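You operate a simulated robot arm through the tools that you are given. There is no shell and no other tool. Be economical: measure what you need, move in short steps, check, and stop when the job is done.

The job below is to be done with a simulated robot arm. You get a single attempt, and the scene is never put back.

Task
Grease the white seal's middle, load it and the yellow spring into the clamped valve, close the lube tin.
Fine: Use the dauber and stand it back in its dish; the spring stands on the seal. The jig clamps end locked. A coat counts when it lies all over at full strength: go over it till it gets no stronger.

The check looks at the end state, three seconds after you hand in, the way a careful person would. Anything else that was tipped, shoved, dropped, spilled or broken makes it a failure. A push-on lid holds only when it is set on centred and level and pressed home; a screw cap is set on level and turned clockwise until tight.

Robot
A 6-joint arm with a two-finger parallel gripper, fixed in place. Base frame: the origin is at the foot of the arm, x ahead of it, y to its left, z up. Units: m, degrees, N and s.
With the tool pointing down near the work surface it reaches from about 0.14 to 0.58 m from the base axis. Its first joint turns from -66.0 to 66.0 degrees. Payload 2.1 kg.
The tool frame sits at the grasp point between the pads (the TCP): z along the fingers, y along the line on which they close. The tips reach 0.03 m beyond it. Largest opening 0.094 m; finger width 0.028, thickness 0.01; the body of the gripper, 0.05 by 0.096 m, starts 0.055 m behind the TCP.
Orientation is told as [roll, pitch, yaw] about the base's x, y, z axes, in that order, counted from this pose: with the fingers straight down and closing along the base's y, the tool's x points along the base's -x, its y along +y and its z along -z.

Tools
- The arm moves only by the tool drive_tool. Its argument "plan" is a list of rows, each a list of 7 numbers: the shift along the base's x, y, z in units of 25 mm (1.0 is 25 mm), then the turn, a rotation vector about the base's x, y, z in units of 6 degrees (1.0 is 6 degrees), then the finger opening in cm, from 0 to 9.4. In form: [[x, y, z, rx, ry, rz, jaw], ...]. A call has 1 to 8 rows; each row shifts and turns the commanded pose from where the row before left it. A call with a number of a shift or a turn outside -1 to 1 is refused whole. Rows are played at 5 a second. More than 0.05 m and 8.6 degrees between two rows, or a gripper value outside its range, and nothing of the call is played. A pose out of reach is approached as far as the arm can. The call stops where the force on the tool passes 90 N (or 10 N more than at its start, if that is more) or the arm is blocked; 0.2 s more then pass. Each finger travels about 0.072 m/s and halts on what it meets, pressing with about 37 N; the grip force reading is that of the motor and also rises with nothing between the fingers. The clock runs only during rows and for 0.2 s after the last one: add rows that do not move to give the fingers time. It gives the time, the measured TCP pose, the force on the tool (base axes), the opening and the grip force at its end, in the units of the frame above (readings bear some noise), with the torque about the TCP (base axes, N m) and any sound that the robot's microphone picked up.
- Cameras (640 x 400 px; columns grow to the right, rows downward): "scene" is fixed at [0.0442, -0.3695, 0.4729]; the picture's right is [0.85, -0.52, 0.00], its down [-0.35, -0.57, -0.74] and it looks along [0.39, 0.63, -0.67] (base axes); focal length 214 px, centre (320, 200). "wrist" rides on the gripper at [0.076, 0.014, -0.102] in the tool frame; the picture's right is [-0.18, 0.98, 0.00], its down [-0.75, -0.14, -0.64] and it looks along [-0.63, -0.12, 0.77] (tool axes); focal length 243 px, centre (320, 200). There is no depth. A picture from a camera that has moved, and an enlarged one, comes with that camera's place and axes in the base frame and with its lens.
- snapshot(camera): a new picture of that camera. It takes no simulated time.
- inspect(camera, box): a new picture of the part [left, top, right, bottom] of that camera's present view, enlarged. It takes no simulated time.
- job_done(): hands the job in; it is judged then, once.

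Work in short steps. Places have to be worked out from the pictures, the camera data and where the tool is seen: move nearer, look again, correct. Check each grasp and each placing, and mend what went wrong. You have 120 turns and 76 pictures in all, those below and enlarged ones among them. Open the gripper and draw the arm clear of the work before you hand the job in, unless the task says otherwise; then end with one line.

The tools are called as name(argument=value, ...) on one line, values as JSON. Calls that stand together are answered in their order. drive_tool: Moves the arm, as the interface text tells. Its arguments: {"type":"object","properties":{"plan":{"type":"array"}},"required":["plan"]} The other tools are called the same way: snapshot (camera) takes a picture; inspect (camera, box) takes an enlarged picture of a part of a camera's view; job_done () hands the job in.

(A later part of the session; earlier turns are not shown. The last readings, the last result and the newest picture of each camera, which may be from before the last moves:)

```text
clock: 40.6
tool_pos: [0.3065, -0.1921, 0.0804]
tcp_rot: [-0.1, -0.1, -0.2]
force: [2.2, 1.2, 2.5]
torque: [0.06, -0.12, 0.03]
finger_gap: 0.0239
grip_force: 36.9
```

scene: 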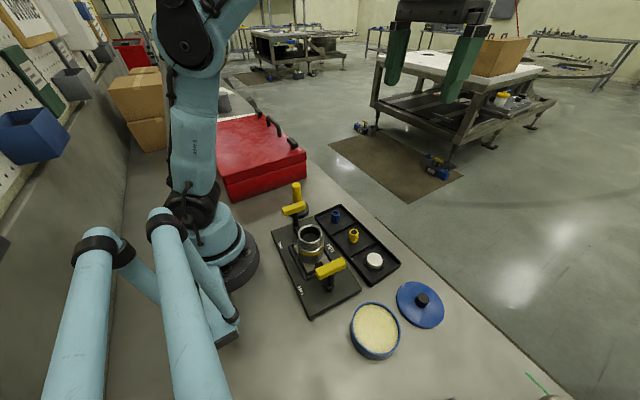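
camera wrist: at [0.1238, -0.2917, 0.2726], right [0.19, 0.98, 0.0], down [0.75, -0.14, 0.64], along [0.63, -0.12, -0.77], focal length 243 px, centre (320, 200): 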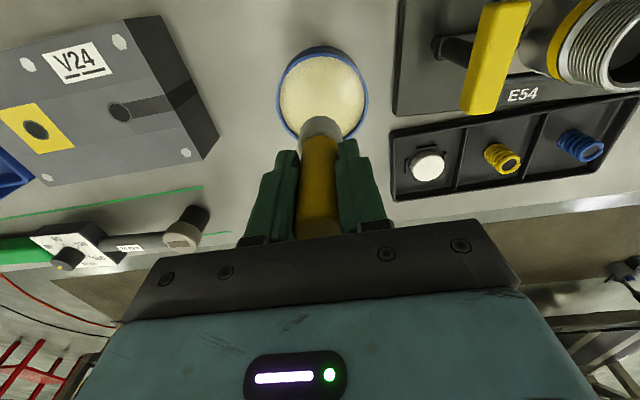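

Contact is now ~2.5 N. I rub in circles of ~5 mm.

drive_tool(plan=[[0.2, 0, 0, 0, 0, 0, 1], [-0.2, 0.2, 0, 0, 0, 0, 1], [-0.2, -0.2, 0, 0, 0, 0, 1], [0.2, -0.2, 0, 0, 0, 0, 1], [0.2, 0.2, 0, 0, 0, 0, 1], [-0.2, 0.2, 0, 0, 0, 0, 1], [-0.2, -0.2, 0, 0, 0, 0, 1], [0.2, 0, 0, 0, 0, 0, 1]])

drive_tool(plan=[[0, 0, 1, 0, 0, 0, 1], [0, 0, 1, 0, 0, 0, 1], [0, 0, 0.5, 0, 0, 0, 1], [1, 0, 0, 0, 0, 0, 1], [1, 0, 0, 0, 0, 0, 1], [0, 0, 0, 0, 0, 0, 1]])

inspect(camera="wrist", box=[160, 0, 440, 160])

```text
clock: 42.4
tool_pos: [0.3068, -0.1909, 0.0811]
tcp_rot: [-0.2, 0.0, -0.1]
force: [0.4, -0.5, -0.5]
torque: [0.0, 0.01, -0.01]
finger_gap: 0.0238
grip_force: 36.3
```

```text
clock: 43.8
tool_pos: [0.3568, -0.1895, 0.1447]
tcp_rot: [-0.1, 0.0, -0.1]
force: [0.9, 0.3, -0.3]
torque: [0.03, -0.01, 0.0]
finger_gap: 0.024
grip_force: 36.7
```

```text
2.29 times, centred on (300, 80) of wrist
camera zoom: at [0.2809, -0.1753, 0.2453], right [0.19, 0.98, 0.0], down [0.75, -0.14, 0.64], along [0.63, -0.12, -0.77], focal length 555 px, centre (366, 474)
```

zoom: 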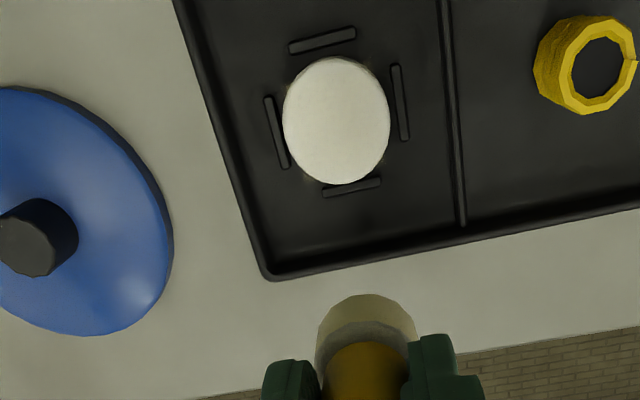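

inspect(camera="wrist", box=[270, 10, 350, 90])

```text
5.00 times, centred on (310, 50) of wrist
camera zoom: at [0.2809, -0.1753, 0.2453], right [0.19, 0.98, 0.0], down [0.75, -0.14, 0.64], along [0.63, -0.12, -0.77], focal length 1213 px, centre (370, 950)
```

zoom: 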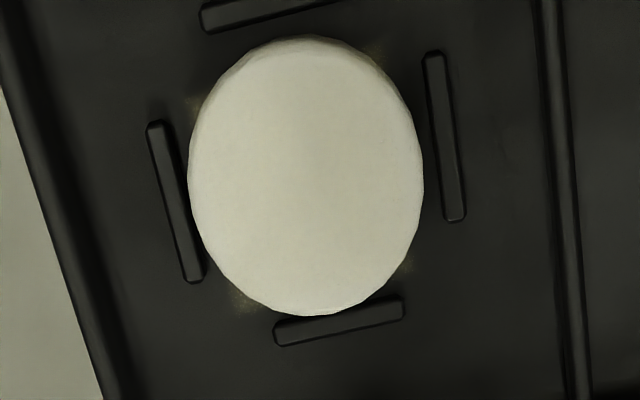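

Faint smears appeared on the tray floor beside the seal where the pad overhung, so grease does transfer with sliding; I must keep the pad within the seal. I rub with only ~1 mm motions at light contact, many passes.

drive_tool(plan=[[-1, 0, 0, 0, 0, 0, 1], [-1, 0, 0, 0, 0, 0, 1], [0, 0, -1, 0, 0, 0, 1], [0, 0, -1, 0, 0, 0, 1], [0, 0, -0.48, 0, 0, 0, 1], [0, 0, -0.035, 0, 0, 0, 1], [0, 0, 0, 0, 0, 0, 1]])

drive_tool(plan=[[0.05, 0, 0, 0, 0, 0, 1], [-0.05, 0.05, 0, 0, 0, 0, 1], [-0.05, -0.05, 0, 0, 0, 0, 1], [0.05, -0.05, 0, 0, 0, 0, 1], [0.05, 0.05, 0, 0, 0, 0, 1], [-0.05, 0.05, 0, 0, 0, 0, 1], [-0.05, -0.05, 0, 0, 0, 0, 1], [0.05, 0, 0, 0, 0, 0, 1]])

drive_tool(plan=[[0.05, 0, 0, 0, 0, 0, 1], [-0.05, 0.05, 0, 0, 0, 0, 1], [-0.05, -0.05, 0, 0, 0, 0, 1], [0.05, -0.05, 0, 0, 0, 0, 1], [0.05, 0.05, 0, 0, 0, 0, 1], [-0.05, 0.05, 0, 0, 0, 0, 1], [-0.05, -0.05, 0, 0, 0, 0, 1], [0.05, 0, 0, 0, 0, 0, 1]])

drive_tool(plan=[[0, 0, 1, 0, 0, 0, 1], [0, 0, 1, 0, 0, 0, 1], [0, 0, 0.5, 0, 0, 0, 1], [1, 0, 0, 0, 0, 0, 1], [1, 0, 0, 0, 0, 0, 1], [0, 0, 0, 0, 0, 0, 1]])

inspect(camera="wrist", box=[160, 0, 440, 160])

```text
clock: 45.4
tool_pos: [0.3068, -0.1902, 0.0809]
tcp_rot: [0.0, 0.0, -0.1]
force: [-1.3, -0.9, 11.1]
torque: [-0.13, 0.04, 0.0]
finger_gap: 0.0239
grip_force: 36.6
```

```text
clock: 47.2
tool_pos: [0.3061, -0.1891, 0.0825]
tcp_rot: [-0.1, 0.0, -0.1]
force: [0.5, 0.7, 0.6]
torque: [0.0, 0.0, -0.03]
finger_gap: 0.0239
grip_force: 37.0
```

```text
clock: 49.0
tool_pos: [0.3057, -0.191, 0.0813]
tcp_rot: [-0.1, -0.1, -0.1]
force: [-0.5, 0.5, 0.5]
torque: [-0.04, 0.01, 0.02]
finger_gap: 0.0239
grip_force: 36.7
```

```text
clock: 50.4
tool_pos: [0.3577, -0.1914, 0.1448]
tcp_rot: [-0.1, 0.0, -0.1]
force: [0.1, -0.7, -0.4]
torque: [-0.02, -0.01, 0.01]
finger_gap: 0.0238
grip_force: 36.6
```

```text
2.29 times, centred on (300, 80) of wrist
camera zoom: at [0.2812, -0.1775, 0.2459], right [0.19, 0.98, 0.0], down [0.75, -0.14, 0.64], along [0.63, -0.12, -0.77], focal length 555 px, centre (366, 474)
```

zoom: 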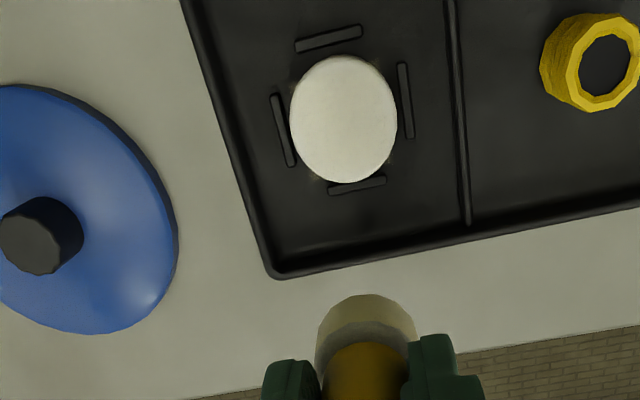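

I compare via the fixed scene camera, same box as before.

inspect(camera="scene", box=[362, 246, 412, 276])

```text
12.80 times, centred on (387, 261) of scene
camera zoom: at [0.0442, -0.3695, 0.4729], right [0.85, -0.52, 0.0], down [-0.35, -0.57, -0.74], along [0.39, 0.63, -0.67], focal length 2745 px, centre (-538, -581)
```

zoom: 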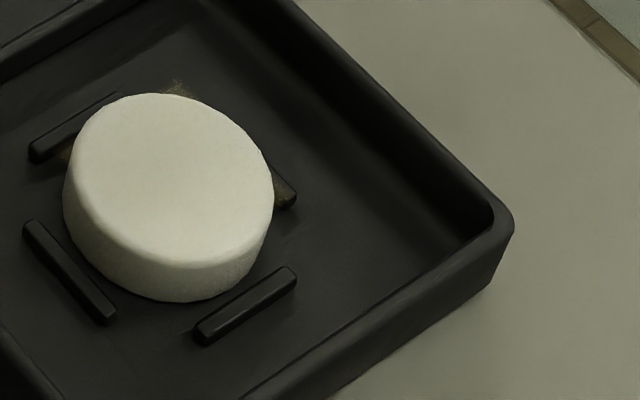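

The top is slowly getting creamier. I reload the pad at the tin (contact expected at z≈0.094) before more passes.

drive_tool(plan=[[-0.907, -0.637, 0, 0, 0, 0, 1], [-0.907, -0.637, 0, 0, 0, 0, 1], [-0.907, -0.637, 0, 0, 0, 0, 1], [-0.907, -0.637, 0, 0, 0, 0, 1], [-0.907, -0.637, 0, 0, 0, 0, 1], [-0.907, -0.637, 0, 0, 0, 0, 1], [-0.907, -0.637, 0, 0, 0, 0, 1], [0, 0, 0, 0, 0, 0, 1]])

drive_tool(plan=[[0, 0, -0.8, 0, 0, 0, 1], [0, 0, -0.8, 0, 0, 0, 1], [0, 0, -0.3, 0, 0, 0, 1], [0, 0, -0.1, 0, 0, 0, 1], [0, 0, 0, 0, 0, 0, 1]])

```text
clock: 52.2
tool_pos: [0.1972, -0.3024, 0.1431]
tcp_rot: [-0.1, 0.0, -0.1]
force: [0.1, 0.2, -1.0]
torque: [0.01, -0.05, -0.01]
finger_gap: 0.0239
grip_force: 36.8
```

```text
clock: 53.4
tool_pos: [0.1982, -0.3017, 0.0946]
tcp_rot: [0.0, 0.0, -0.1]
force: [-0.5, 0.0, 0.3]
torque: [-0.02, 0.0, 0.01]
finger_gap: 0.0242
grip_force: 37.4
```

drive_tool(plan=[[0, 0, -0.06, 0, 0, 0, 1], [0, 0, 0, 0, 0, 0, 1]])

drive_tool(plan=[[0, 0, -0.04, 0, 0, 0, 1], [0, 0, 0, 0, 0, 0, 1]])

```text
clock: 54.0
tool_pos: [0.1969, -0.3023, 0.0927]
tcp_rot: [-0.2, 0.0, -0.1]
force: [-2.5, 1.6, 32.8]
torque: [0.07, 0.13, 0.03]
finger_gap: 0.024
grip_force: 36.7
```

```text
clock: 54.6
tool_pos: [0.1966, -0.3023, 0.0918]
tcp_rot: [-0.1, -0.1, -0.1]
force: [-1.2, -1.3, 36.5]
torque: [-0.05, -0.01, -0.04]
finger_gap: 0.0237
grip_force: 36.5
```

Reloaded. Back to the seal and down to just above contact.

drive_tool(plan=[[0, 0, 1, 0, 0, 0, 1], [0, 0, 1, 0, 0, 0, 1], [0.876, 0.894, 0, 0, 0, 0, 1], [0.876, 0.894, 0, 0, 0, 0, 1], [0.876, 0.894, 0, 0, 0, 0, 1], [0.876, 0.894, 0, 0, 0, 0, 1], [0.876, 0.894, 0, 0, 0, 0, 1], [0, 0, 0, 0, 0, 0, 1]])

drive_tool(plan=[[0, 0, -0.8, 0, 0, 0, 1], [0, 0, -0.8, 0, 0, 0, 1], [0, 0, -0.6, 0, 0, 0, 1], [0, 0, -0.2, 0, 0, 0, 1], [0, 0, 0, 0, 0, 0, 1]])

```text
clock: 56.4
tool_pos: [0.3085, -0.1903, 0.1418]
tcp_rot: [-0.2, 0.0, -0.1]
force: [-1.1, 0.9, -1.3]
torque: [0.0, 0.01, 0.0]
finger_gap: 0.0242
grip_force: 36.8
```

```text
clock: 57.6
tool_pos: [0.3093, -0.1902, 0.0807]
tcp_rot: [-0.1, -0.1, -0.1]
force: [-0.1, 0.9, 0.2]
torque: [0.01, -0.01, 0.02]
finger_gap: 0.0237
grip_force: 36.9
```

drive_tool(plan=[[-0.04, 0, -0.06, 0, 0, 0, 1], [0, 0, -0.04, 0, 0, 0, 1], [0, 0, 0, 0, 0, 0, 1]])

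```text
clock: 58.4
tool_pos: [0.3056, -0.1903, 0.0798]
tcp_rot: [-0.1, -0.1, -0.1]
force: [-1.0, 0.6, 4.8]
torque: [0.01, -0.02, -0.02]
finger_gap: 0.024
grip_force: 37.0
```

Contact. I press slightly more and rub with ~1.2 mm strokes, staying on the seal.

drive_tool(plan=[[0.05, 0, -0.03, 0, 0, 0, 1], [-0.05, 0.05, 0, 0, 0, 0, 1], [-0.05, -0.05, 0, 0, 0, 0, 1], [0.05, -0.05, 0, 0, 0, 0, 1], [0.05, 0.05, 0, 0, 0, 0, 1], [-0.05, 0.05, 0, 0, 0, 0, 1], [-0.05, -0.05, 0, 0, 0, 0, 1], [0.05, 0, 0, 0, 0, 0, 1]])

drive_tool(plan=[[0.05, 0, -0.02, 0, 0, 0, 1], [-0.05, 0.05, 0, 0, 0, 0, 1], [-0.05, -0.05, 0, 0, 0, 0, 1], [0.05, -0.05, 0, 0, 0, 0, 1], [0.05, 0.05, 0, 0, 0, 0, 1], [-0.05, 0.05, 0, 0, 0, 0, 1], [-0.05, -0.05, 0, 0, 0, 0, 1], [0.05, 0, 0, 0, 0, 0, 1]])

drive_tool(plan=[[0, 0, 0, 0, 0, 1, 1], [0, 0, 0, 0, 0, 1, 1], [0, 0, 0, 0, 0, 1, 1], [0, 0, 0, 0, 0, -1, 1], [0, 0, 0, 0, 0, -1, 1], [0, 0, 0, 0, 0, -1, 1], [0, 0, 0, 0, 0, 0, 1]])

drive_tool(plan=[[0, 0, 1, 0, 0, 0, 1], [0, 0, 1, 0, 0, 0, 1], [0, 0, 0.5, 0, 0, 0, 1], [1, 0, 0, 0, 0, 0, 1], [1, 0, 0, 0, 0, 0, 1], [0, 0, 0, 0, 0, 0, 1]])

inspect(camera="scene", box=[362, 246, 412, 276])

inspect(camera="wrist", box=[160, 0, 440, 160])

```text
clock: 60.2
tool_pos: [0.306, -0.189, 0.0777]
tcp_rot: [0.1, 0.0, -0.1]
force: [3.2, 3.1, 29.8]
torque: [0.19, -0.3, 0.03]
finger_gap: 0.0238
grip_force: 37.2
```

```text
clock: 62.0
tool_pos: [0.3048, -0.1901, 0.0786]
tcp_rot: [-0.2, 0.0, -0.1]
force: [0.1, -3.6, 20.7]
torque: [-0.23, -0.04, -0.05]
finger_gap: 0.0238
grip_force: 37.1
```

```text
clock: 63.6
tool_pos: [0.3073, -0.1896, 0.0778]
tcp_rot: [-0.1, -0.1, -0.2]
force: [-0.7, 0.8, 24.8]
torque: [-0.01, -0.08, 0.02]
finger_gap: 0.024
grip_force: 36.9
```

```text
clock: 65.0
tool_pos: [0.3554, -0.1893, 0.1417]
tcp_rot: [-0.2, 0.0, -0.1]
force: [-0.2, -0.1, -1.0]
torque: [-0.01, 0.01, 0.0]
finger_gap: 0.024
grip_force: 36.7
```

```text
12.80 times, centred on (387, 261) of scene
camera zoom: at [0.0442, -0.3695, 0.4729], right [0.85, -0.52, 0.0], down [-0.35, -0.57, -0.74], along [0.39, 0.63, -0.67], focal length 2745 px, centre (-538, -581)
```

zoom: 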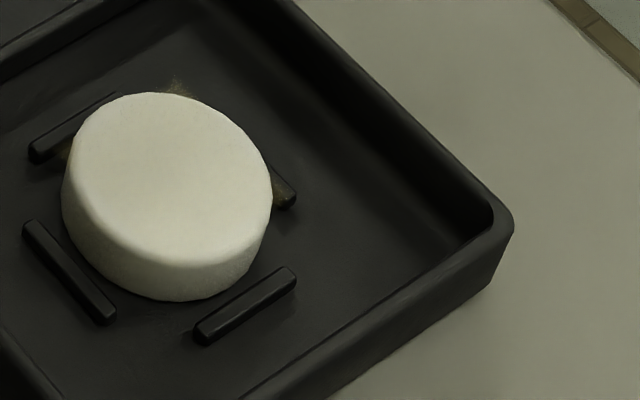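

```text
2.29 times, centred on (300, 80) of wrist
camera zoom: at [0.2804, -0.1754, 0.2419], right [0.19, 0.98, 0.0], down [0.75, -0.14, 0.64], along [0.63, -0.12, -0.77], focal length 555 px, centre (366, 474)
```

zoom: 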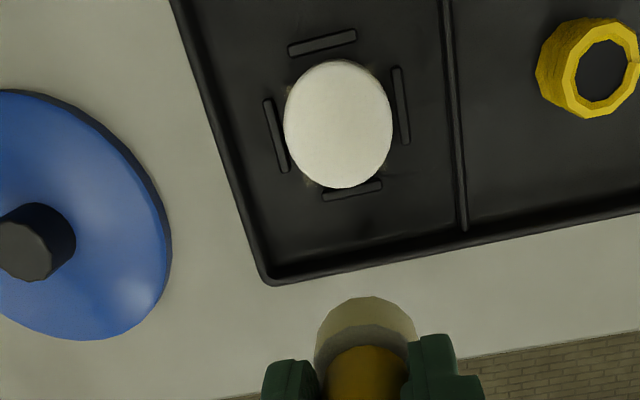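

The top is visibly creamier now. I continue with more passes.

drive_tool(plan=[[-1, 0, 0, 0, 0, 0, 1], [-1, 0, 0, 0, 0, 0, 1], [0, 0, -1, 0, 0, 0, 1], [0, 0, -1, 0, 0, 0, 1], [0, 0, -0.45, 0, 0, 0, 1], [0, 0, -0.04, 0, 0, 0, 1], [0, 0, 0, 0, 0, 0, 1]])

drive_tool(plan=[[0.05, 0, 0, 0, 0, 1, 1], [-0.05, 0.05, 0, 0, 0, 1, 1], [-0.05, -0.05, 0, 0, 0, 1, 1], [0.05, -0.05, 0, 0, 0, 1, 1], [0.05, 0.05, 0, 0, 0, -1, 1], [-0.05, 0.05, 0, 0, 0, -1, 1], [-0.05, -0.05, 0, 0, 0, -1, 1], [0.05, 0, 0, 0, 0, -1, 1]])

drive_tool(plan=[[0.05, 0, 0, 0, 0, 1, 1], [-0.05, 0.05, 0, 0, 0, 1, 1], [-0.05, -0.05, 0, 0, 0, 1, 1], [0.05, -0.05, 0, 0, 0, 1, 1], [0.05, 0.05, 0, 0, 0, -1, 1], [-0.05, 0.05, 0, 0, 0, -1, 1], [-0.05, -0.05, 0, 0, 0, -1, 1], [0.05, 0, 0, 0, 0, -1, 1]])

drive_tool(plan=[[0.05, 0, 0, 0, 0, -1, 1], [-0.05, 0.05, 0, 0, 0, -1, 1], [-0.05, -0.05, 0, 0, 0, -1, 1], [0.05, -0.05, 0, 0, 0, -1, 1], [0.05, 0.05, 0, 0, 0, 1, 1], [-0.05, 0.05, 0, 0, 0, 1, 1], [-0.05, -0.05, 0, 0, 0, 1, 1], [0.05, 0, 0, 0, 0, 1, 1]])

drive_tool(plan=[[0.05, 0, 0, 0, 0, 1, 1], [-0.05, 0.05, 0, 0, 0, 1, 1], [-0.05, -0.05, 0, 0, 0, 1, 1], [0.05, -0.05, 0, 0, 0, 1, 1], [0.05, 0.05, 0, 0, 0, -1, 1], [-0.05, 0.05, 0, 0, 0, -1, 1], [-0.05, -0.05, 0, 0, 0, -1, 1], [0.05, 0, 0, 0, 0, -1, 1]])

drive_tool(plan=[[0, 0, 1, 0, 0, 0, 1], [0, 0, 1, 0, 0, 0, 1], [0, 0, 0.5, 0, 0, 0, 1], [1, 0, 0, 0, 0, 0, 1], [1, 0, 0, 0, 0, 0, 1], [0, 0, 0, 0, 0, 0, 1]])

inspect(camera="scene", box=[362, 246, 412, 276])

```text
clock: 66.6
tool_pos: [0.3064, -0.1886, 0.0783]
tcp_rot: [-0.1, -0.1, -0.1]
force: [1.6, 1.3, 18.0]
torque: [0.09, -0.15, 0.0]
finger_gap: 0.024
grip_force: 36.6
```

```text
clock: 68.4
tool_pos: [0.3052, -0.1886, 0.0779]
tcp_rot: [0.0, 0.1, -0.3]
force: [-1.6, 2.6, 11.2]
torque: [0.2, 0.11, 0.02]
finger_gap: 0.0236
grip_force: 36.8
```

```text
clock: 70.2
tool_pos: [0.3048, -0.1894, 0.0781]
tcp_rot: [-0.1, 0.1, -0.2]
force: [-1.5, 1.6, 7.0]
torque: [0.1, 0.1, 0.01]
finger_gap: 0.0241
grip_force: 37.4
```

```text
clock: 72.0
tool_pos: [0.3042, -0.1913, 0.0773]
tcp_rot: [-0.2, 0.0, 0.0]
force: [-2.7, -0.6, 11.9]
torque: [0.01, 0.05, -0.03]
finger_gap: 0.024
grip_force: 36.1
```

```text
clock: 73.8
tool_pos: [0.3055, -0.1895, 0.0784]
tcp_rot: [-0.1, 0.1, -0.3]
force: [-1.7, 0.6, 5.5]
torque: [0.05, 0.14, -0.02]
finger_gap: 0.0241
grip_force: 36.6
```

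```text
clock: 75.2
tool_pos: [0.3554, -0.1904, 0.1412]
tcp_rot: [-0.1, 0.0, -0.2]
force: [0.1, 0.4, -0.8]
torque: [-0.05, -0.01, 0.0]
finger_gap: 0.0238
grip_force: 36.8
```

```text
12.80 times, centred on (387, 261) of scene
camera zoom: at [0.0442, -0.3695, 0.4729], right [0.85, -0.52, 0.0], down [-0.35, -0.57, -0.74], along [0.39, 0.63, -0.67], focal length 2745 px, centre (-538, -581)
```

zoom: 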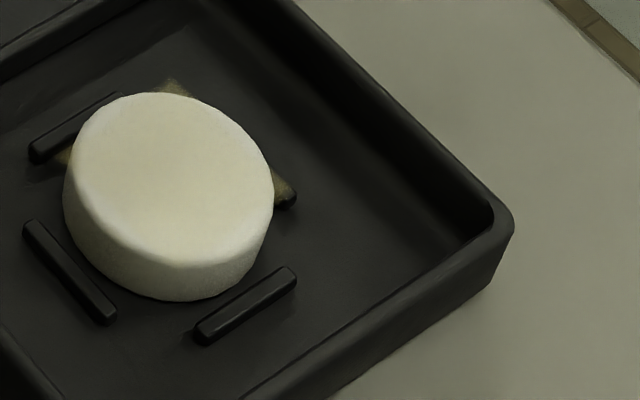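

The coat now clearly shows cream-yellow in the middle and grows with passes. I continue going over it.

drive_tool(plan=[[-1, 0, 0, 0, 0, 0, 1], [-1, 0, 0, 0, 0, 0, 1], [0, 0, -1, 0, 0, 0, 1], [0, 0, -1, 0, 0, 0, 1], [0, 0, -0.46, 0, 0, 0, 1], [0, 0, -0.05, 0, 0, 0, 1], [0, 0, 0, 0, 0, 0, 1]])

drive_tool(plan=[[0.05, 0, 0, 0, 0, 1, 1], [-0.05, 0.05, 0, 0, 0, 1, 1], [-0.05, -0.05, 0, 0, 0, 1, 1], [0.05, -0.05, 0, 0, 0, 1, 1], [0.05, 0.05, 0, 0, 0, -1, 1], [-0.05, 0.05, 0, 0, 0, -1, 1], [-0.05, -0.05, 0, 0, 0, -1, 1], [0.05, 0, 0, 0, 0, -1, 1]])

drive_tool(plan=[[0.05, 0, 0, 0, 0, 1, 1], [-0.05, 0.05, 0, 0, 0, 1, 1], [-0.05, -0.05, 0, 0, 0, 1, 1], [0.05, -0.05, 0, 0, 0, 1, 1], [0.05, 0.05, 0, 0, 0, -1, 1], [-0.05, 0.05, 0, 0, 0, -1, 1], [-0.05, -0.05, 0, 0, 0, -1, 1], [0.05, 0, 0, 0, 0, -1, 1]])

drive_tool(plan=[[0.05, 0, 0, 0, 0, -1, 1], [-0.05, 0.05, 0, 0, 0, -1, 1], [-0.05, -0.05, 0, 0, 0, -1, 1], [0.05, -0.05, 0, 0, 0, -1, 1], [0.05, 0.05, 0, 0, 0, 1, 1], [-0.05, 0.05, 0, 0, 0, 1, 1], [-0.05, -0.05, 0, 0, 0, 1, 1], [0.05, 0, 0, 0, 0, 1, 1]])

drive_tool(plan=[[0.05, 0, 0, 0, 0, 1, 1], [-0.05, 0.05, 0, 0, 0, 1, 1], [-0.05, -0.05, 0, 0, 0, 1, 1], [0.05, -0.05, 0, 0, 0, 1, 1], [0.05, 0.05, 0, 0, 0, -1, 1], [-0.05, 0.05, 0, 0, 0, -1, 1], [-0.05, -0.05, 0, 0, 0, -1, 1], [0.05, 0, 0, 0, 0, -1, 1]])

drive_tool(plan=[[0, 0, 1, 0, 0, 0, 1], [0, 0, 1, 0, 0, 0, 1], [0, 0, 0.5, 0, 0, 0, 1], [1, 0, 0, 0, 0, 0, 1], [1, 0, 0, 0, 0, 0, 1], [0, 0, 0, 0, 0, 0, 1]])

inspect(camera="scene", box=[362, 246, 412, 276])

inspect(camera="wrist", box=[160, 0, 440, 160])

```text
clock: 76.8
tool_pos: [0.3063, -0.1907, 0.0787]
tcp_rot: [-0.1, -0.1, -0.1]
force: [-1.2, -1.5, 25.7]
torque: [-0.08, -0.05, -0.02]
finger_gap: 0.0239
grip_force: 36.3
```

```text
clock: 78.6
tool_pos: [0.3065, -0.1894, 0.0778]
tcp_rot: [0.0, 0.0, -0.1]
force: [1.2, 3.9, 16.3]
torque: [0.25, -0.16, 0.01]
finger_gap: 0.0239
grip_force: 36.5
```

```text
clock: 80.4
tool_pos: [0.305, -0.19, 0.077]
tcp_rot: [0.0, 0.0, -0.2]
force: [-1.3, 1.4, 3.7]
torque: [0.09, 0.05, 0.02]
finger_gap: 0.0243
grip_force: 36.7
```

```text
clock: 82.2
tool_pos: [0.3065, -0.1913, 0.0774]
tcp_rot: [0.0, 0.0, 0.0]
force: [0.2, -0.4, -0.6]
torque: [-0.03, 0.03, 0.01]
finger_gap: 0.0239
grip_force: 37.0
```

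```text
clock: 84.0
tool_pos: [0.3049, -0.1894, 0.0776]
tcp_rot: [0.0, 0.0, -0.2]
force: [-0.2, 1.0, 11.0]
torque: [0.14, -0.02, 0.01]
finger_gap: 0.0242
grip_force: 37.1
```

```text
clock: 85.4
tool_pos: [0.3562, -0.1904, 0.1406]
tcp_rot: [-0.2, 0.0, -0.1]
force: [0.0, -0.4, 0.1]
torque: [-0.04, -0.04, 0.02]
finger_gap: 0.0238
grip_force: 37.1
```

```text
12.80 times, centred on (387, 261) of scene
camera zoom: at [0.0442, -0.3695, 0.4729], right [0.85, -0.52, 0.0], down [-0.35, -0.57, -0.74], along [0.39, 0.63, -0.67], focal length 2745 px, centre (-538, -581)
```

zoom: 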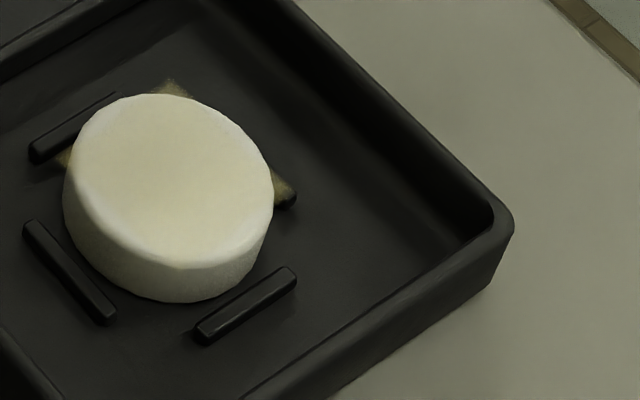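

```text
2.29 times, centred on (300, 80) of wrist
camera zoom: at [0.2799, -0.1759, 0.2413], right [0.19, 0.98, 0.0], down [0.75, -0.14, 0.64], along [0.63, -0.12, -0.77], focal length 555 px, centre (366, 474)
```

zoom: 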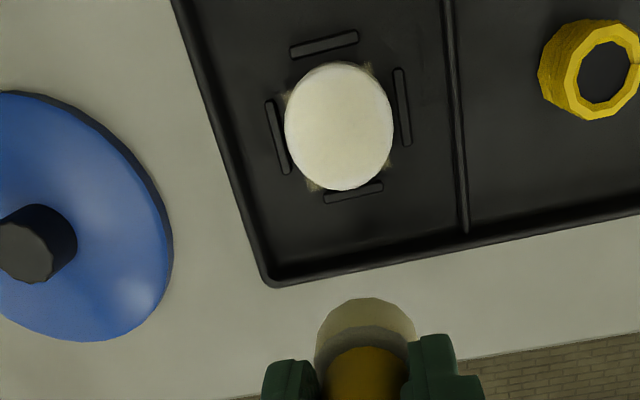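

Still getting stronger. I reload once more and continue.

drive_tool(plan=[[-0.91, -0.637, 0, 0, 0, 0, 1], [-0.91, -0.637, 0, 0, 0, 0, 1], [-0.91, -0.637, 0, 0, 0, 0, 1], [-0.91, -0.637, 0, 0, 0, 0, 1], [-0.91, -0.637, 0, 0, 0, 0, 1], [-0.91, -0.637, 0, 0, 0, 0, 1], [-0.91, -0.637, 0, 0, 0, 0, 1], [0, 0, 0, 0, 0, 0, 1]])

drive_tool(plan=[[0, 0, -0.8, 0, 0, 0, 1], [0, 0, -0.8, 0, 0, 0, 1], [0, 0, -0.28, 0, 0, 0, 1], [0, 0, -0.06, 0, 0, 0, 1], [0, 0, -0.04, 0, 0, 0, 1], [0, 0, 0, 0, 0, 0, 1]])

```text
clock: 87.2
tool_pos: [0.1967, -0.3034, 0.1404]
tcp_rot: [-0.2, 0.1, -0.1]
force: [-0.1, 0.5, -0.7]
torque: [0.01, -0.01, 0.01]
finger_gap: 0.0241
grip_force: 37.3
```

```text
clock: 88.6
tool_pos: [0.1965, -0.3024, 0.0904]
tcp_rot: [0.0, 0.0, -0.2]
force: [0.7, 1.3, 37.1]
torque: [0.11, -0.06, -0.01]
finger_gap: 0.0241
grip_force: 36.6
```

drive_tool(plan=[[0, 0, 1, 0, 0, 0, 1], [0, 0, 1, 0, 0, 0, 1], [0.874, 0.9, 0, 0, 0, 0, 1], [0.874, 0.9, 0, 0, 0, 0, 1], [0.874, 0.9, 0, 0, 0, 0, 1], [0.874, 0.9, 0, 0, 0, 0, 1], [0.874, 0.9, 0, 0, 0, 0, 1], [0, 0, 0, 0, 0, 0, 1]])

drive_tool(plan=[[0, 0, -0.8, 0, 0, 0, 1], [0, 0, -0.8, 0, 0, 0, 1], [0, 0, -0.6, 0, 0, 0, 1], [0, 0, -0.25, 0, 0, 0, 1], [0, 0, -0.06, 0, 0, 0, 1], [0, 0, 0, 0, 0, 0, 1]])

```text
clock: 90.4
tool_pos: [0.3065, -0.1864, 0.1406]
tcp_rot: [-0.1, 0.0, -0.2]
force: [0.2, 0.3, -0.2]
torque: [-0.03, -0.01, -0.01]
finger_gap: 0.0239
grip_force: 37.1
```

```text
clock: 91.8
tool_pos: [0.306, -0.1895, 0.0774]
tcp_rot: [-0.1, 0.1, 0.0]
force: [0.0, 0.2, -0.1]
torque: [-0.03, 0.0, 0.01]
finger_gap: 0.024
grip_force: 36.9
```

Just above contact; I press in and rub, many passes.

drive_tool(plan=[[0, 0, -0.05, 0, 0, 0, 1], [0, 0, -0.04, 0, 0, 0, 1], [0, 0, 0, 0, 0, 0, 1]])

drive_tool(plan=[[0.05, 0, -0.02, 0, 0, 1, 1], [-0.05, 0.05, 0, 0, 0, 1, 1], [-0.05, -0.05, 0, 0, 0, 1, 1], [0.05, -0.05, 0, 0, 0, 1, 1], [0.05, 0.05, 0, 0, 0, -1, 1], [-0.05, 0.05, 0, 0, 0, -1, 1], [-0.05, -0.05, 0, 0, 0, -1, 1], [0.05, 0, 0, 0, 0, -1, 1]])

drive_tool(plan=[[0.05, 0, -0.01, 0, 0, -1, 1], [-0.05, 0.05, 0, 0, 0, -1, 1], [-0.05, -0.05, 0, 0, 0, -1, 1], [0.05, -0.05, 0, 0, 0, -1, 1], [0.05, 0.05, 0, 0, 0, 1, 1], [-0.05, 0.05, 0, 0, 0, 1, 1], [-0.05, -0.05, 0, 0, 0, 1, 1], [0.05, 0, 0, 0, 0, 1, 1]])

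drive_tool(plan=[[0.05, 0, -0.01, 0, 0, 1, 1], [-0.05, 0.05, 0, 0, 0, 1, 1], [-0.05, -0.05, 0, 0, 0, 1, 1], [0.05, -0.05, 0, 0, 0, 1, 1], [0.05, 0.05, 0, 0, 0, -1, 1], [-0.05, 0.05, 0, 0, 0, -1, 1], [-0.05, -0.05, 0, 0, 0, -1, 1], [0.05, 0, 0, 0, 0, -1, 1]])

drive_tool(plan=[[0.05, 0, -0.01, 0, 0, -1, 1], [-0.05, 0.05, 0, 0, 0, -1, 1], [-0.05, -0.05, 0, 0, 0, -1, 1], [0.05, -0.05, 0, 0, 0, -1, 1], [0.05, 0.05, 0, 0, 0, 1, 1], [-0.05, 0.05, 0, 0, 0, 1, 1], [-0.05, -0.05, 0, 0, 0, 1, 1], [0.05, 0, 0, 0, 0, 1, 1]])

drive_tool(plan=[[0.05, 0, -0.01, 0, 0, 1, 1], [-0.05, 0.05, 0, 0, 0, 1, 1], [-0.05, -0.05, 0, 0, 0, 1, 1], [0.05, -0.05, 0, 0, 0, 1, 1], [0.05, 0.05, 0, 0, 0, -1, 1], [-0.05, 0.05, 0, 0, 0, -1, 1], [-0.05, -0.05, 0, 0, 0, -1, 1], [0.05, 0, 0, 0, 0, -1, 1]])

drive_tool(plan=[[0, 0, 1, 0, 0, 0, 1], [0, 0, 1, 0, 0, 0, 1], [0, 0, 0.5, 0, 0, 0, 1], [1, 0, 0, 0, 0, 0, 1], [1, 0, 0, 0, 0, 0, 1], [0, 0, 0, 0, 0, 0, 1]])

inspect(camera="scene", box=[362, 246, 412, 276])

inspect(camera="wrist", box=[270, 10, 350, 90])

```text
clock: 92.6
tool_pos: [0.3068, -0.1892, 0.0769]
tcp_rot: [0.0, -0.1, -0.2]
force: [-0.7, 0.2, 36.5]
torque: [0.0, -0.05, 0.0]
finger_gap: 0.0241
grip_force: 36.9
```

```text
clock: 94.4
tool_pos: [0.3059, -0.1891, 0.0756]
tcp_rot: [0.0, 0.0, -0.2]
force: [-0.6, 5.0, 22.3]
torque: [0.3, -0.02, -0.01]
finger_gap: 0.0241
grip_force: 37.2
```

```text
clock: 96.2
tool_pos: [0.3063, -0.1893, 0.0762]
tcp_rot: [-0.1, 0.0, 0.0]
force: [-0.9, -3.9, 17.9]
torque: [-0.16, 0.04, 0.01]
finger_gap: 0.0239
grip_force: 37.4
```

```text
clock: 98.0
tool_pos: [0.3058, -0.189, 0.0751]
tcp_rot: [0.1, -0.1, -0.2]
force: [-1.0, 4.5, 15.0]
torque: [0.28, -0.02, -0.01]
finger_gap: 0.0241
grip_force: 37.3
```

```text
clock: 99.8
tool_pos: [0.304, -0.1905, 0.0747]
tcp_rot: [-0.1, 0.0, -0.1]
force: [-0.6, -3.7, 24.4]
torque: [-0.23, -0.08, -0.01]
finger_gap: 0.0237
grip_force: 37.3
```

```text
clock: 101.6
tool_pos: [0.3049, -0.1882, 0.0739]
tcp_rot: [-0.1, 0.1, -0.3]
force: [-1.8, 3.4, 7.0]
torque: [0.17, 0.11, 0.02]
finger_gap: 0.0237
grip_force: 36.5
```

```text
clock: 103.0
tool_pos: [0.358, -0.1886, 0.137]
tcp_rot: [-0.2, 0.0, -0.2]
force: [0.1, -0.8, 0.9]
torque: [0.0, -0.01, 0.02]
finger_gap: 0.0239
grip_force: 36.9
```

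```text
12.80 times, centred on (387, 261) of scene
camera zoom: at [0.0442, -0.3695, 0.4729], right [0.85, -0.52, 0.0], down [-0.35, -0.57, -0.74], along [0.39, 0.63, -0.67], focal length 2745 px, centre (-538, -581)
```

zoom: 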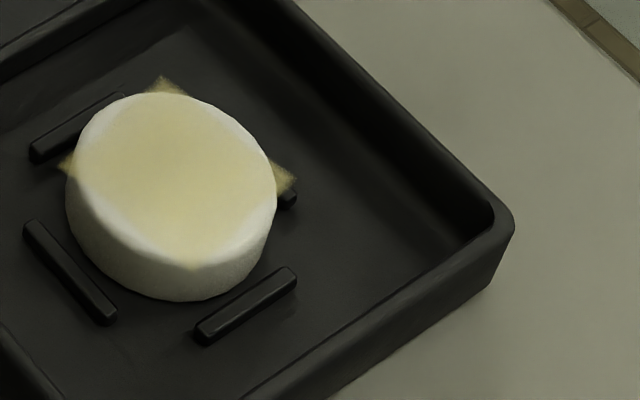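

```text
5.00 times, centred on (310, 50) of wrist
camera zoom: at [0.2813, -0.1746, 0.2375], right [0.19, 0.98, 0.0], down [0.75, -0.14, 0.64], along [0.63, -0.12, -0.77], focal length 1213 px, centre (370, 950)
```

zoom: 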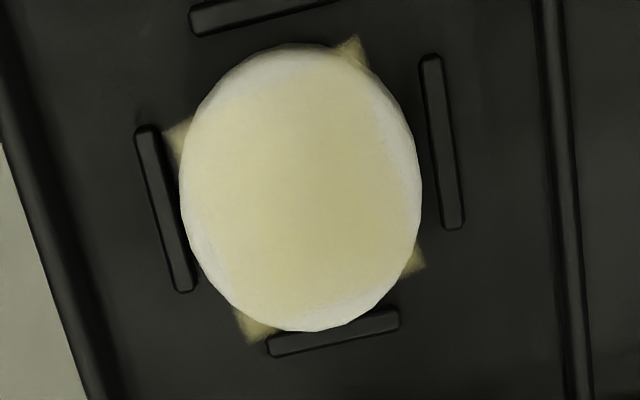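

A square patch of coat is now clearly visible, still gaining. I reload and go on.

drive_tool(plan=[[-0.917, -0.651, 0, 0, 0, 0, 1], [-0.917, -0.651, 0, 0, 0, 0, 1], [-0.917, -0.651, 0, 0, 0, 0, 1], [-0.917, -0.651, 0, 0, 0, 0, 1], [-0.917, -0.651, 0, 0, 0, 0, 1], [-0.917, -0.651, 0, 0, 0, 0, 1], [-0.917, -0.651, 0, 0, 0, 0, 1], [0, 0, 0, 0, 0, 0, 1]])

drive_tool(plan=[[0, 0, -0.8, 0, 0, 0, 1], [0, 0, -0.8, 0, 0, 0, 1], [0, 0, -0.3, 0, 0, 0, 1], [0, 0, -0.06, 0, 0, 0, 1], [0, 0, -0.04, 0, 0, 0, 1], [0, 0, 0, 0, 0, 0, 1]])

```text
clock: 104.8
tool_pos: [0.1941, -0.3025, 0.1361]
tcp_rot: [-0.1, 0.0, -0.1]
force: [-0.1, -0.4, -0.2]
torque: [0.04, 0.02, 0.01]
finger_gap: 0.0241
grip_force: 37.0
```

```text
clock: 106.2
tool_pos: [0.1949, -0.3034, 0.0874]
tcp_rot: [0.1, 0.0, -0.1]
force: [-0.2, 4.8, 49.2]
torque: [0.23, -0.12, -0.02]
finger_gap: 0.024
grip_force: 37.3
```

Reloaded (firm contact). Back to the seal.

drive_tool(plan=[[0, 0, 1, 0, 0, 0, 1], [0, 0, 1, 0, 0, 0, 1], [0.884, 0.907, 0, 0, 0, 0, 1], [0.884, 0.907, 0, 0, 0, 0, 1], [0.884, 0.907, 0, 0, 0, 0, 1], [0.884, 0.907, 0, 0, 0, 0, 1], [0.884, 0.907, 0, 0, 0, 0, 1], [0, 0, 0, 0, 0, 0, 1]])

drive_tool(plan=[[0, 0, -0.8, 0, 0, 0, 1], [0, 0, -0.8, 0, 0, 0, 1], [0, 0, -0.6, 0, 0, 0, 1], [0, 0, -0.25, 0, 0, 0, 1], [0, 0, -0.04, 0, 0, 0, 1], [0, 0, 0, 0, 0, 0, 1]])

```text
clock: 108.0
tool_pos: [0.3052, -0.1889, 0.1367]
tcp_rot: [-0.2, 0.1, -0.2]
force: [0.5, -0.1, -0.6]
torque: [-0.01, 0.05, 0.01]
finger_gap: 0.0238
grip_force: 37.2
```

```text
clock: 109.4
tool_pos: [0.3064, -0.1899, 0.0739]
tcp_rot: [0.0, 0.0, -0.1]
force: [0.9, 0.5, 4.6]
torque: [0.05, -0.08, 0.02]
finger_gap: 0.024
grip_force: 36.5
```

Contact; rub again, many passes.

drive_tool(plan=[[0.05, 0, -0.03, 0, 0, 1, 1], [-0.05, 0.05, 0, 0, 0, 1, 1], [-0.05, -0.05, 0, 0, 0, 1, 1], [0.05, -0.05, 0, 0, 0, 1, 1], [0.05, 0.05, 0, 0, 0, -1, 1], [-0.05, 0.05, 0, 0, 0, -1, 1], [-0.05, -0.05, 0, 0, 0, -1, 1], [0.05, 0, 0, 0, 0, -1, 1]])

drive_tool(plan=[[0.05, 0, -0.01, 0, 0, -1, 1], [-0.05, 0.05, 0, 0, 0, -1, 1], [-0.05, -0.05, 0, 0, 0, -1, 1], [0.05, -0.05, 0, 0, 0, -1, 1], [0.05, 0.05, 0, 0, 0, 1, 1], [-0.05, 0.05, 0, 0, 0, 1, 1], [-0.05, -0.05, 0, 0, 0, 1, 1], [0.05, 0, 0, 0, 0, 1, 1]])

drive_tool(plan=[[0.05, 0, 0, 0, 0, 1, 1], [-0.05, 0.05, 0, 0, 0, 1, 1], [-0.05, -0.05, 0, 0, 0, 1, 1], [0.05, -0.05, 0, 0, 0, 1, 1], [0.05, 0.05, 0, 0, 0, -1, 1], [-0.05, 0.05, 0, 0, 0, -1, 1], [-0.05, -0.05, 0, 0, 0, -1, 1], [0.05, 0, 0, 0, 0, -1, 1]])

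drive_tool(plan=[[0.05, 0, 0, 0, 0, -1, 1], [-0.05, 0.05, 0, 0, 0, -1, 1], [-0.05, -0.05, 0, 0, 0, -1, 1], [0.05, -0.05, 0, 0, 0, -1, 1], [0.05, 0.05, 0, 0, 0, 1, 1], [-0.05, 0.05, 0, 0, 0, 1, 1], [-0.05, -0.05, 0, 0, 0, 1, 1], [0.05, 0, 0, 0, 0, 1, 1]])

drive_tool(plan=[[0.05, 0, 0, 0, 0, 1, 1], [-0.05, 0.05, 0, 0, 0, 1, 1], [-0.05, -0.05, 0, 0, 0, 1, 1], [0.05, -0.05, 0, 0, 0, 1, 1], [0.05, 0.05, 0, 0, 0, -1, 1], [-0.05, 0.05, 0, 0, 0, -1, 1], [-0.05, -0.05, 0, 0, 0, -1, 1], [0.05, 0, 0, 0, 0, -1, 1]])

drive_tool(plan=[[0, 0, 1, 0, 0, 0, 1], [0, 0, 1, 0, 0, 0, 1], [0, 0, 0.5, 0, 0, 0, 1], [1, 0, 0, 0, 0, 0, 1], [1, 0, 0, 0, 0, 0, 1], [0, 0, 0, 0, 0, 0, 1]])

inspect(camera="scene", box=[362, 246, 412, 276])

inspect(camera="wrist", box=[270, 10, 350, 90])

```text
clock: 111.2
tool_pos: [0.3048, -0.1905, 0.075]
tcp_rot: [0.0, 0.0, -0.2]
force: [-2.0, 4.9, 20.1]
torque: [0.25, 0.0, 0.01]
finger_gap: 0.0238
grip_force: 36.8
```

```text
clock: 113.0
tool_pos: [0.3045, -0.1891, 0.0746]
tcp_rot: [-0.1, 0.2, 0.0]
force: [-2.8, 0.7, 11.4]
torque: [0.04, 0.14, -0.01]
finger_gap: 0.0237
grip_force: 36.6
```

```text
clock: 114.8
tool_pos: [0.3066, -0.1905, 0.074]
tcp_rot: [0.0, 0.0, -0.2]
force: [-1.1, 7.0, 27.7]
torque: [0.32, -0.11, 0.04]
finger_gap: 0.0242
grip_force: 37.0
```

```text
clock: 116.6
tool_pos: [0.3046, -0.1901, 0.0741]
tcp_rot: [-0.1, 0.1, 0.0]
force: [-0.1, -4.9, 26.6]
torque: [-0.23, -0.1, -0.03]
finger_gap: 0.024
grip_force: 36.6
```

```text
clock: 118.4
tool_pos: [0.3061, -0.1899, 0.0735]
tcp_rot: [0.0, 0.0, -0.3]
force: [1.9, 7.2, 38.1]
torque: [0.38, -0.31, 0.01]
finger_gap: 0.0236
grip_force: 37.1
```

```text
clock: 119.8
tool_pos: [0.3577, -0.1886, 0.1363]
tcp_rot: [-0.1, 0.0, -0.1]
force: [0.1, 1.1, 0.2]
torque: [-0.01, 0.01, 0.0]
finger_gap: 0.0237
grip_force: 36.8
```

```text
12.80 times, centred on (387, 261) of scene
camera zoom: at [0.0442, -0.3695, 0.4729], right [0.85, -0.52, 0.0], down [-0.35, -0.57, -0.74], along [0.39, 0.63, -0.67], focal length 2745 px, centre (-538, -581)
```

zoom: 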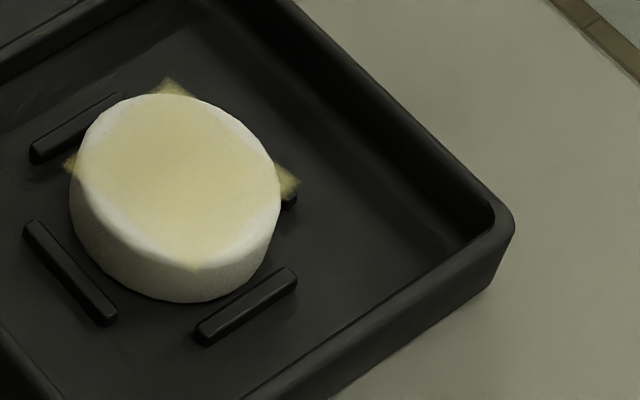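

```text
5.00 times, centred on (310, 50) of wrist
camera zoom: at [0.2801, -0.1745, 0.2374], right [0.19, 0.98, 0.0], down [0.75, -0.14, 0.64], along [0.63, -0.12, -0.77], focal length 1213 px, centre (370, 950)
```

zoom: 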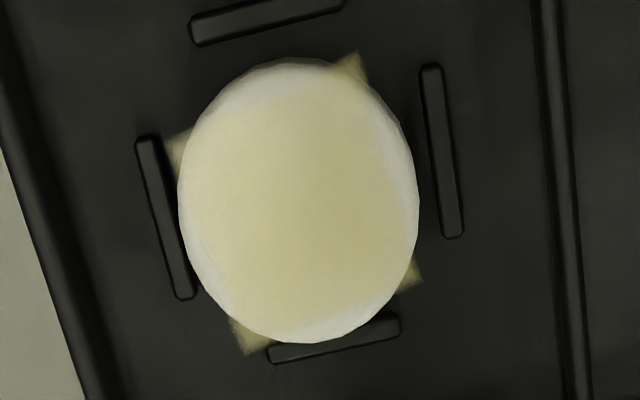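

Slightly stronger still. One more reload, then somewhat wider strokes to cover the patch edges.

drive_tool(plan=[[-0.917, -0.651, 0, 0, 0, 0, 1], [-0.917, -0.651, 0, 0, 0, 0, 1], [-0.917, -0.651, 0, 0, 0, 0, 1], [-0.917, -0.651, 0, 0, 0, 0, 1], [-0.917, -0.651, 0, 0, 0, 0, 1], [-0.917, -0.651, 0, 0, 0, 0, 1], [-0.917, -0.651, 0, 0, 0, 0, 1], [0, 0, 0, 0, 0, 0, 1]])

drive_tool(plan=[[0, 0, -0.8, 0, 0, 0, 1], [0, 0, -0.8, 0, 0, 0, 1], [0, 0, -0.3, 0, 0, 0, 1], [0, 0, -0.06, 0, 0, 0, 1], [0.1, 0, 0, 0, 0, 0, 1], [-0.1, 0, 0, 0, 0, 0, 1], [0, 0, 0, 0, 0, 0, 1]])

drive_tool(plan=[[0, 0, 1, 0, 0, 0, 1], [0, 0, 0.96, 0, 0, 0, 1], [0.884, 0.907, 0, 0, 0, 0, 1], [0.884, 0.907, 0, 0, 0, 0, 1], [0.884, 0.907, 0, 0, 0, 0, 1], [0.884, 0.907, 0, 0, 0, 0, 1], [0.884, 0.907, 0, 0, 0, 0, 1], [0, 0, 0, 0, 0, 0, 1]])

drive_tool(plan=[[0, 0, -0.8, 0, 0, 0, 1], [0, 0, -0.8, 0, 0, 0, 1], [0, 0, -0.6, 0, 0, 0, 1], [0, 0, -0.25, 0, 0, 0, 1], [0, 0, -0.05, 0, 0, 0, 1], [0, 0, 0, 0, 0, 0, 1]])

```text
clock: 121.6
tool_pos: [0.1947, -0.3029, 0.1374]
tcp_rot: [-0.1, 0.1, -0.1]
force: [0.2, 0.2, 0.1]
torque: [0.0, 0.01, 0.0]
finger_gap: 0.0238
grip_force: 36.4
```

```text
clock: 123.2
tool_pos: [0.1971, -0.3046, 0.0872]
tcp_rot: [-0.1, -0.2, 0.0]
force: [8.5, 1.9, 24.2]
torque: [0.1, -0.48, -0.01]
finger_gap: 0.024
grip_force: 37.0
```

```text
clock: 125.0
tool_pos: [0.3066, -0.1896, 0.1372]
tcp_rot: [-0.1, 0.0, -0.1]
force: [-0.9, 0.4, 0.3]
torque: [-0.02, -0.01, -0.01]
finger_gap: 0.024
grip_force: 37.4
```

```text
clock: 126.4
tool_pos: [0.306, -0.1897, 0.0756]
tcp_rot: [-0.1, 0.0, -0.1]
force: [-1.1, 1.6, 23.9]
torque: [0.08, -0.02, 0.02]
finger_gap: 0.024
grip_force: 36.8
```

drive_tool(plan=[[0.09, 0, 0.01, 0, 0, 1, 1], [-0.09, 0.09, 0, 0, 0, 1, 1], [-0.09, -0.09, 0, 0, 0, 1, 1], [0.09, -0.09, 0, 0, 0, 1, 1], [0.09, 0.09, 0, 0, 0, -1, 1], [-0.09, 0.09, 0, 0, 0, -1, 1], [-0.09, -0.09, 0, 0, 0, -1, 1], [0.09, 0, 0, 0, 0, -1, 1]])

drive_tool(plan=[[0.09, 0, 0, 0, 0, -1, 1], [-0.09, 0.09, 0, 0, 0, -1, 1], [-0.09, -0.09, 0, 0, 0, -1, 1], [0.09, -0.09, 0, 0, 0, -1, 1], [0.09, 0.09, 0, 0, 0, 1, 1], [-0.09, 0.09, 0, 0, 0, 1, 1], [-0.09, -0.09, 0, 0, 0, 1, 1], [0.09, 0, 0, 0, 0, 1, 1]])

drive_tool(plan=[[0.09, 0, 0, 0, 0, 1, 1], [-0.09, 0.09, 0, 0, 0, 1, 1], [-0.09, -0.09, 0, 0, 0, 1, 1], [0.09, -0.09, 0, 0, 0, 1, 1], [0.09, 0.09, 0, 0, 0, -1, 1], [-0.09, 0.09, 0, 0, 0, -1, 1], [-0.09, -0.09, 0, 0, 0, -1, 1], [0.09, 0, 0, 0, 0, -1, 1]])

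drive_tool(plan=[[0.09, 0, 0, 0, 0, -1, 1], [-0.09, 0.09, 0, 0, 0, -1, 1], [-0.09, -0.09, 0, 0, 0, -1, 1], [0.09, -0.09, 0, 0, 0, -1, 1], [0.09, 0.09, 0, 0, 0, 1, 1], [-0.09, 0.09, 0, 0, 0, 1, 1], [-0.09, -0.09, 0, 0, 0, 1, 1], [0.09, 0, 0, 0, 0, 1, 1]])

drive_tool(plan=[[0.05, 0, 0, 0, 0, 1, 1], [-0.05, 0.05, 0, 0, 0, 1, 1], [-0.05, -0.05, 0, 0, 0, 1, 1], [0.05, -0.05, 0, 0, 0, 1, 1], [0.05, 0.05, 0, 0, 0, -1, 1], [-0.05, 0.05, 0, 0, 0, -1, 1], [-0.05, -0.05, 0, 0, 0, -1, 1], [0.05, 0, 0, 0, 0, -1, 1]])

drive_tool(plan=[[0, 0, 1, 0, 0, 0, 1], [0, 0, 1, 0, 0, 0, 1], [0, 0, 0.5, 0, 0, 0, 1], [1, 0, 0, 0, 0, 0, 1], [1, 0, 0, 0, 0, 0, 1], [0, 0, 0, 0, 0, 0, 1]])

inspect(camera="scene", box=[362, 246, 412, 276])

inspect(camera="wrist", box=[270, 10, 350, 90])

```text
clock: 128.2
tool_pos: [0.3057, -0.1897, 0.0737]
tcp_rot: [0.1, 0.1, -0.2]
force: [-4.0, 9.6, 36.2]
torque: [0.46, 0.04, 0.04]
finger_gap: 0.0239
grip_force: 37.4
```

```text
clock: 130.0
tool_pos: [0.3043, -0.1899, 0.0736]
tcp_rot: [-0.2, 0.2, -0.1]
force: [-5.4, -4.1, 17.8]
torque: [-0.24, 0.2, -0.02]
finger_gap: 0.0239
grip_force: 36.7
```

```text
clock: 131.8
tool_pos: [0.3063, -0.1899, 0.0737]
tcp_rot: [0.1, 0.0, -0.2]
force: [-2.6, 4.5, 15.8]
torque: [0.24, 0.13, 0.01]
finger_gap: 0.0238
grip_force: 36.7
```

```text
clock: 133.6
tool_pos: [0.306, -0.1905, 0.0746]
tcp_rot: [0.0, 0.2, 0.0]
force: [-4.4, 0.1, 21.9]
torque: [-0.04, 0.13, 0.0]
finger_gap: 0.0241
grip_force: 36.8
```

```text
clock: 135.4
tool_pos: [0.3053, -0.1899, 0.0752]
tcp_rot: [0.0, 0.1, -0.1]
force: [-3.0, 4.1, 15.0]
torque: [0.23, 0.09, 0.0]
finger_gap: 0.0239
grip_force: 36.8
```

```text
clock: 136.8
tool_pos: [0.3563, -0.1897, 0.1368]
tcp_rot: [-0.1, 0.0, 0.0]
force: [0.4, -0.7, -0.7]
torque: [0.03, -0.01, 0.02]
finger_gap: 0.0236
grip_force: 37.0
```

```text
12.80 times, centred on (387, 261) of scene
camera zoom: at [0.0442, -0.3695, 0.4729], right [0.85, -0.52, 0.0], down [-0.35, -0.57, -0.74], along [0.39, 0.63, -0.67], focal length 2745 px, centre (-538, -581)
```

zoom: 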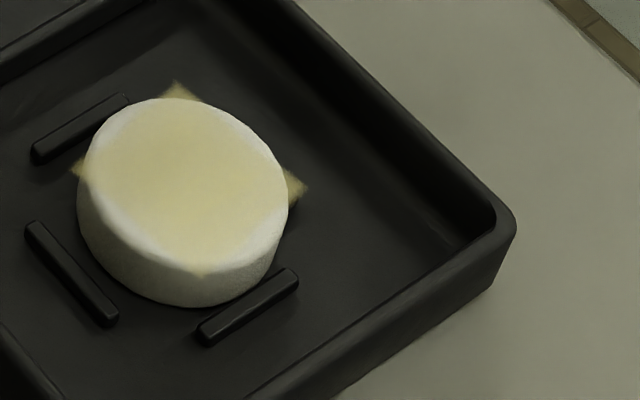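

```text
5.00 times, centred on (310, 50) of wrist
camera zoom: at [0.2798, -0.1755, 0.2387], right [0.19, 0.98, 0.0], down [0.75, -0.14, 0.64], along [0.63, -0.12, -0.77], focal length 1213 px, centre (370, 950)
```

zoom: 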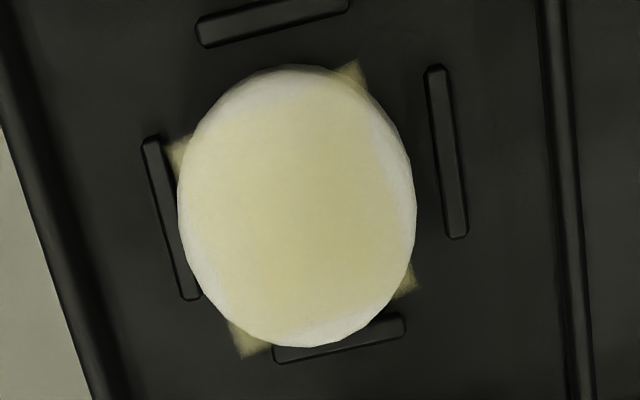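

No further gain versus the previous pass: coat saturated across the patch. Now I carry the dauber back to above its dish.

drive_tool(plan=[[0, 0, 1, 0, 0, 0, 1], [0, 0, 1, 0, 0, 0, 1], [0, 0, 1, 0, 0, 0, 1], [-0.45, 0.95, 0.3, 0, 0, 0, 1], [-0.45, 0.95, 0, 0, 0, 0, 1], [-0.45, 0.95, 0, 0, 0, 0, 1], [-0.45, 0.95, 0, 0, 0, 0, 1], [-0.45, 0.95, 0, 0, 0, 0, 1]])

drive_tool(plan=[[-0.45, 0.95, 0, 0, 0, 0, 1], [-0.45, 0.95, 0, 0, 0, 0, 1], [-0.45, 0.95, 0, 0, 0, 0, 1], [-0.45, 0.95, 0, 0, 0, 0, 1], [-0.45, 0.95, 0, 0, 0, 0, 1], [-0.4, 0.95, 0, 0, 0, 0, 1], [0, 0, 0, 0, 0, 0, 1]])

```text
clock: 138.6
tool_pos: [0.3004, -0.0707, 0.2203]
tcp_rot: [-0.1, 0.0, -0.1]
force: [0.3, 0.1, -0.4]
torque: [0.0, 0.0, 0.03]
finger_gap: 0.0239
grip_force: 37.0
```

```text
clock: 140.2
tool_pos: [0.235, 0.0721, 0.2187]
tcp_rot: [0.0, 0.0, -0.2]
force: [0.7, -0.4, 0.2]
torque: [0.04, 0.0, 0.0]
finger_gap: 0.0239
grip_force: 37.2
```

Over the dish; I descend to ~0.10 and check alignment.

drive_tool(plan=[[0, 0, -1, 0, 0, 0, 1], [0, 0, -1, 0, 0, 0, 1], [0, 0, -1, 0, 0, 0, 1], [0, 0, -1, 0, 0, 0, 1], [0, 0, -0.7, 0, 0, 0, 1], [0, 0, 0, 0, 0, 0, 1]])

inspect(camera="wrist", box=[220, 40, 420, 180])

```text
clock: 141.6
tool_pos: [0.2343, 0.0734, 0.1013]
tcp_rot: [-0.1, 0.1, -0.1]
force: [0.7, -0.4, 0.3]
torque: [0.01, 0.01, -0.01]
finger_gap: 0.024
grip_force: 37.6
```

```text
2.86 times, centred on (320, 110) of wrist
camera zoom: at [0.1578, 0.0877, 0.202], right [0.19, 0.98, 0.0], down [0.75, -0.14, 0.64], along [0.63, -0.12, -0.77], focal length 693 px, centre (320, 457)
```

zoom: 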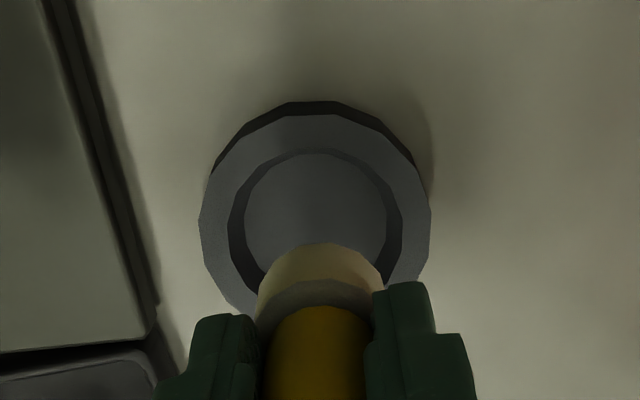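

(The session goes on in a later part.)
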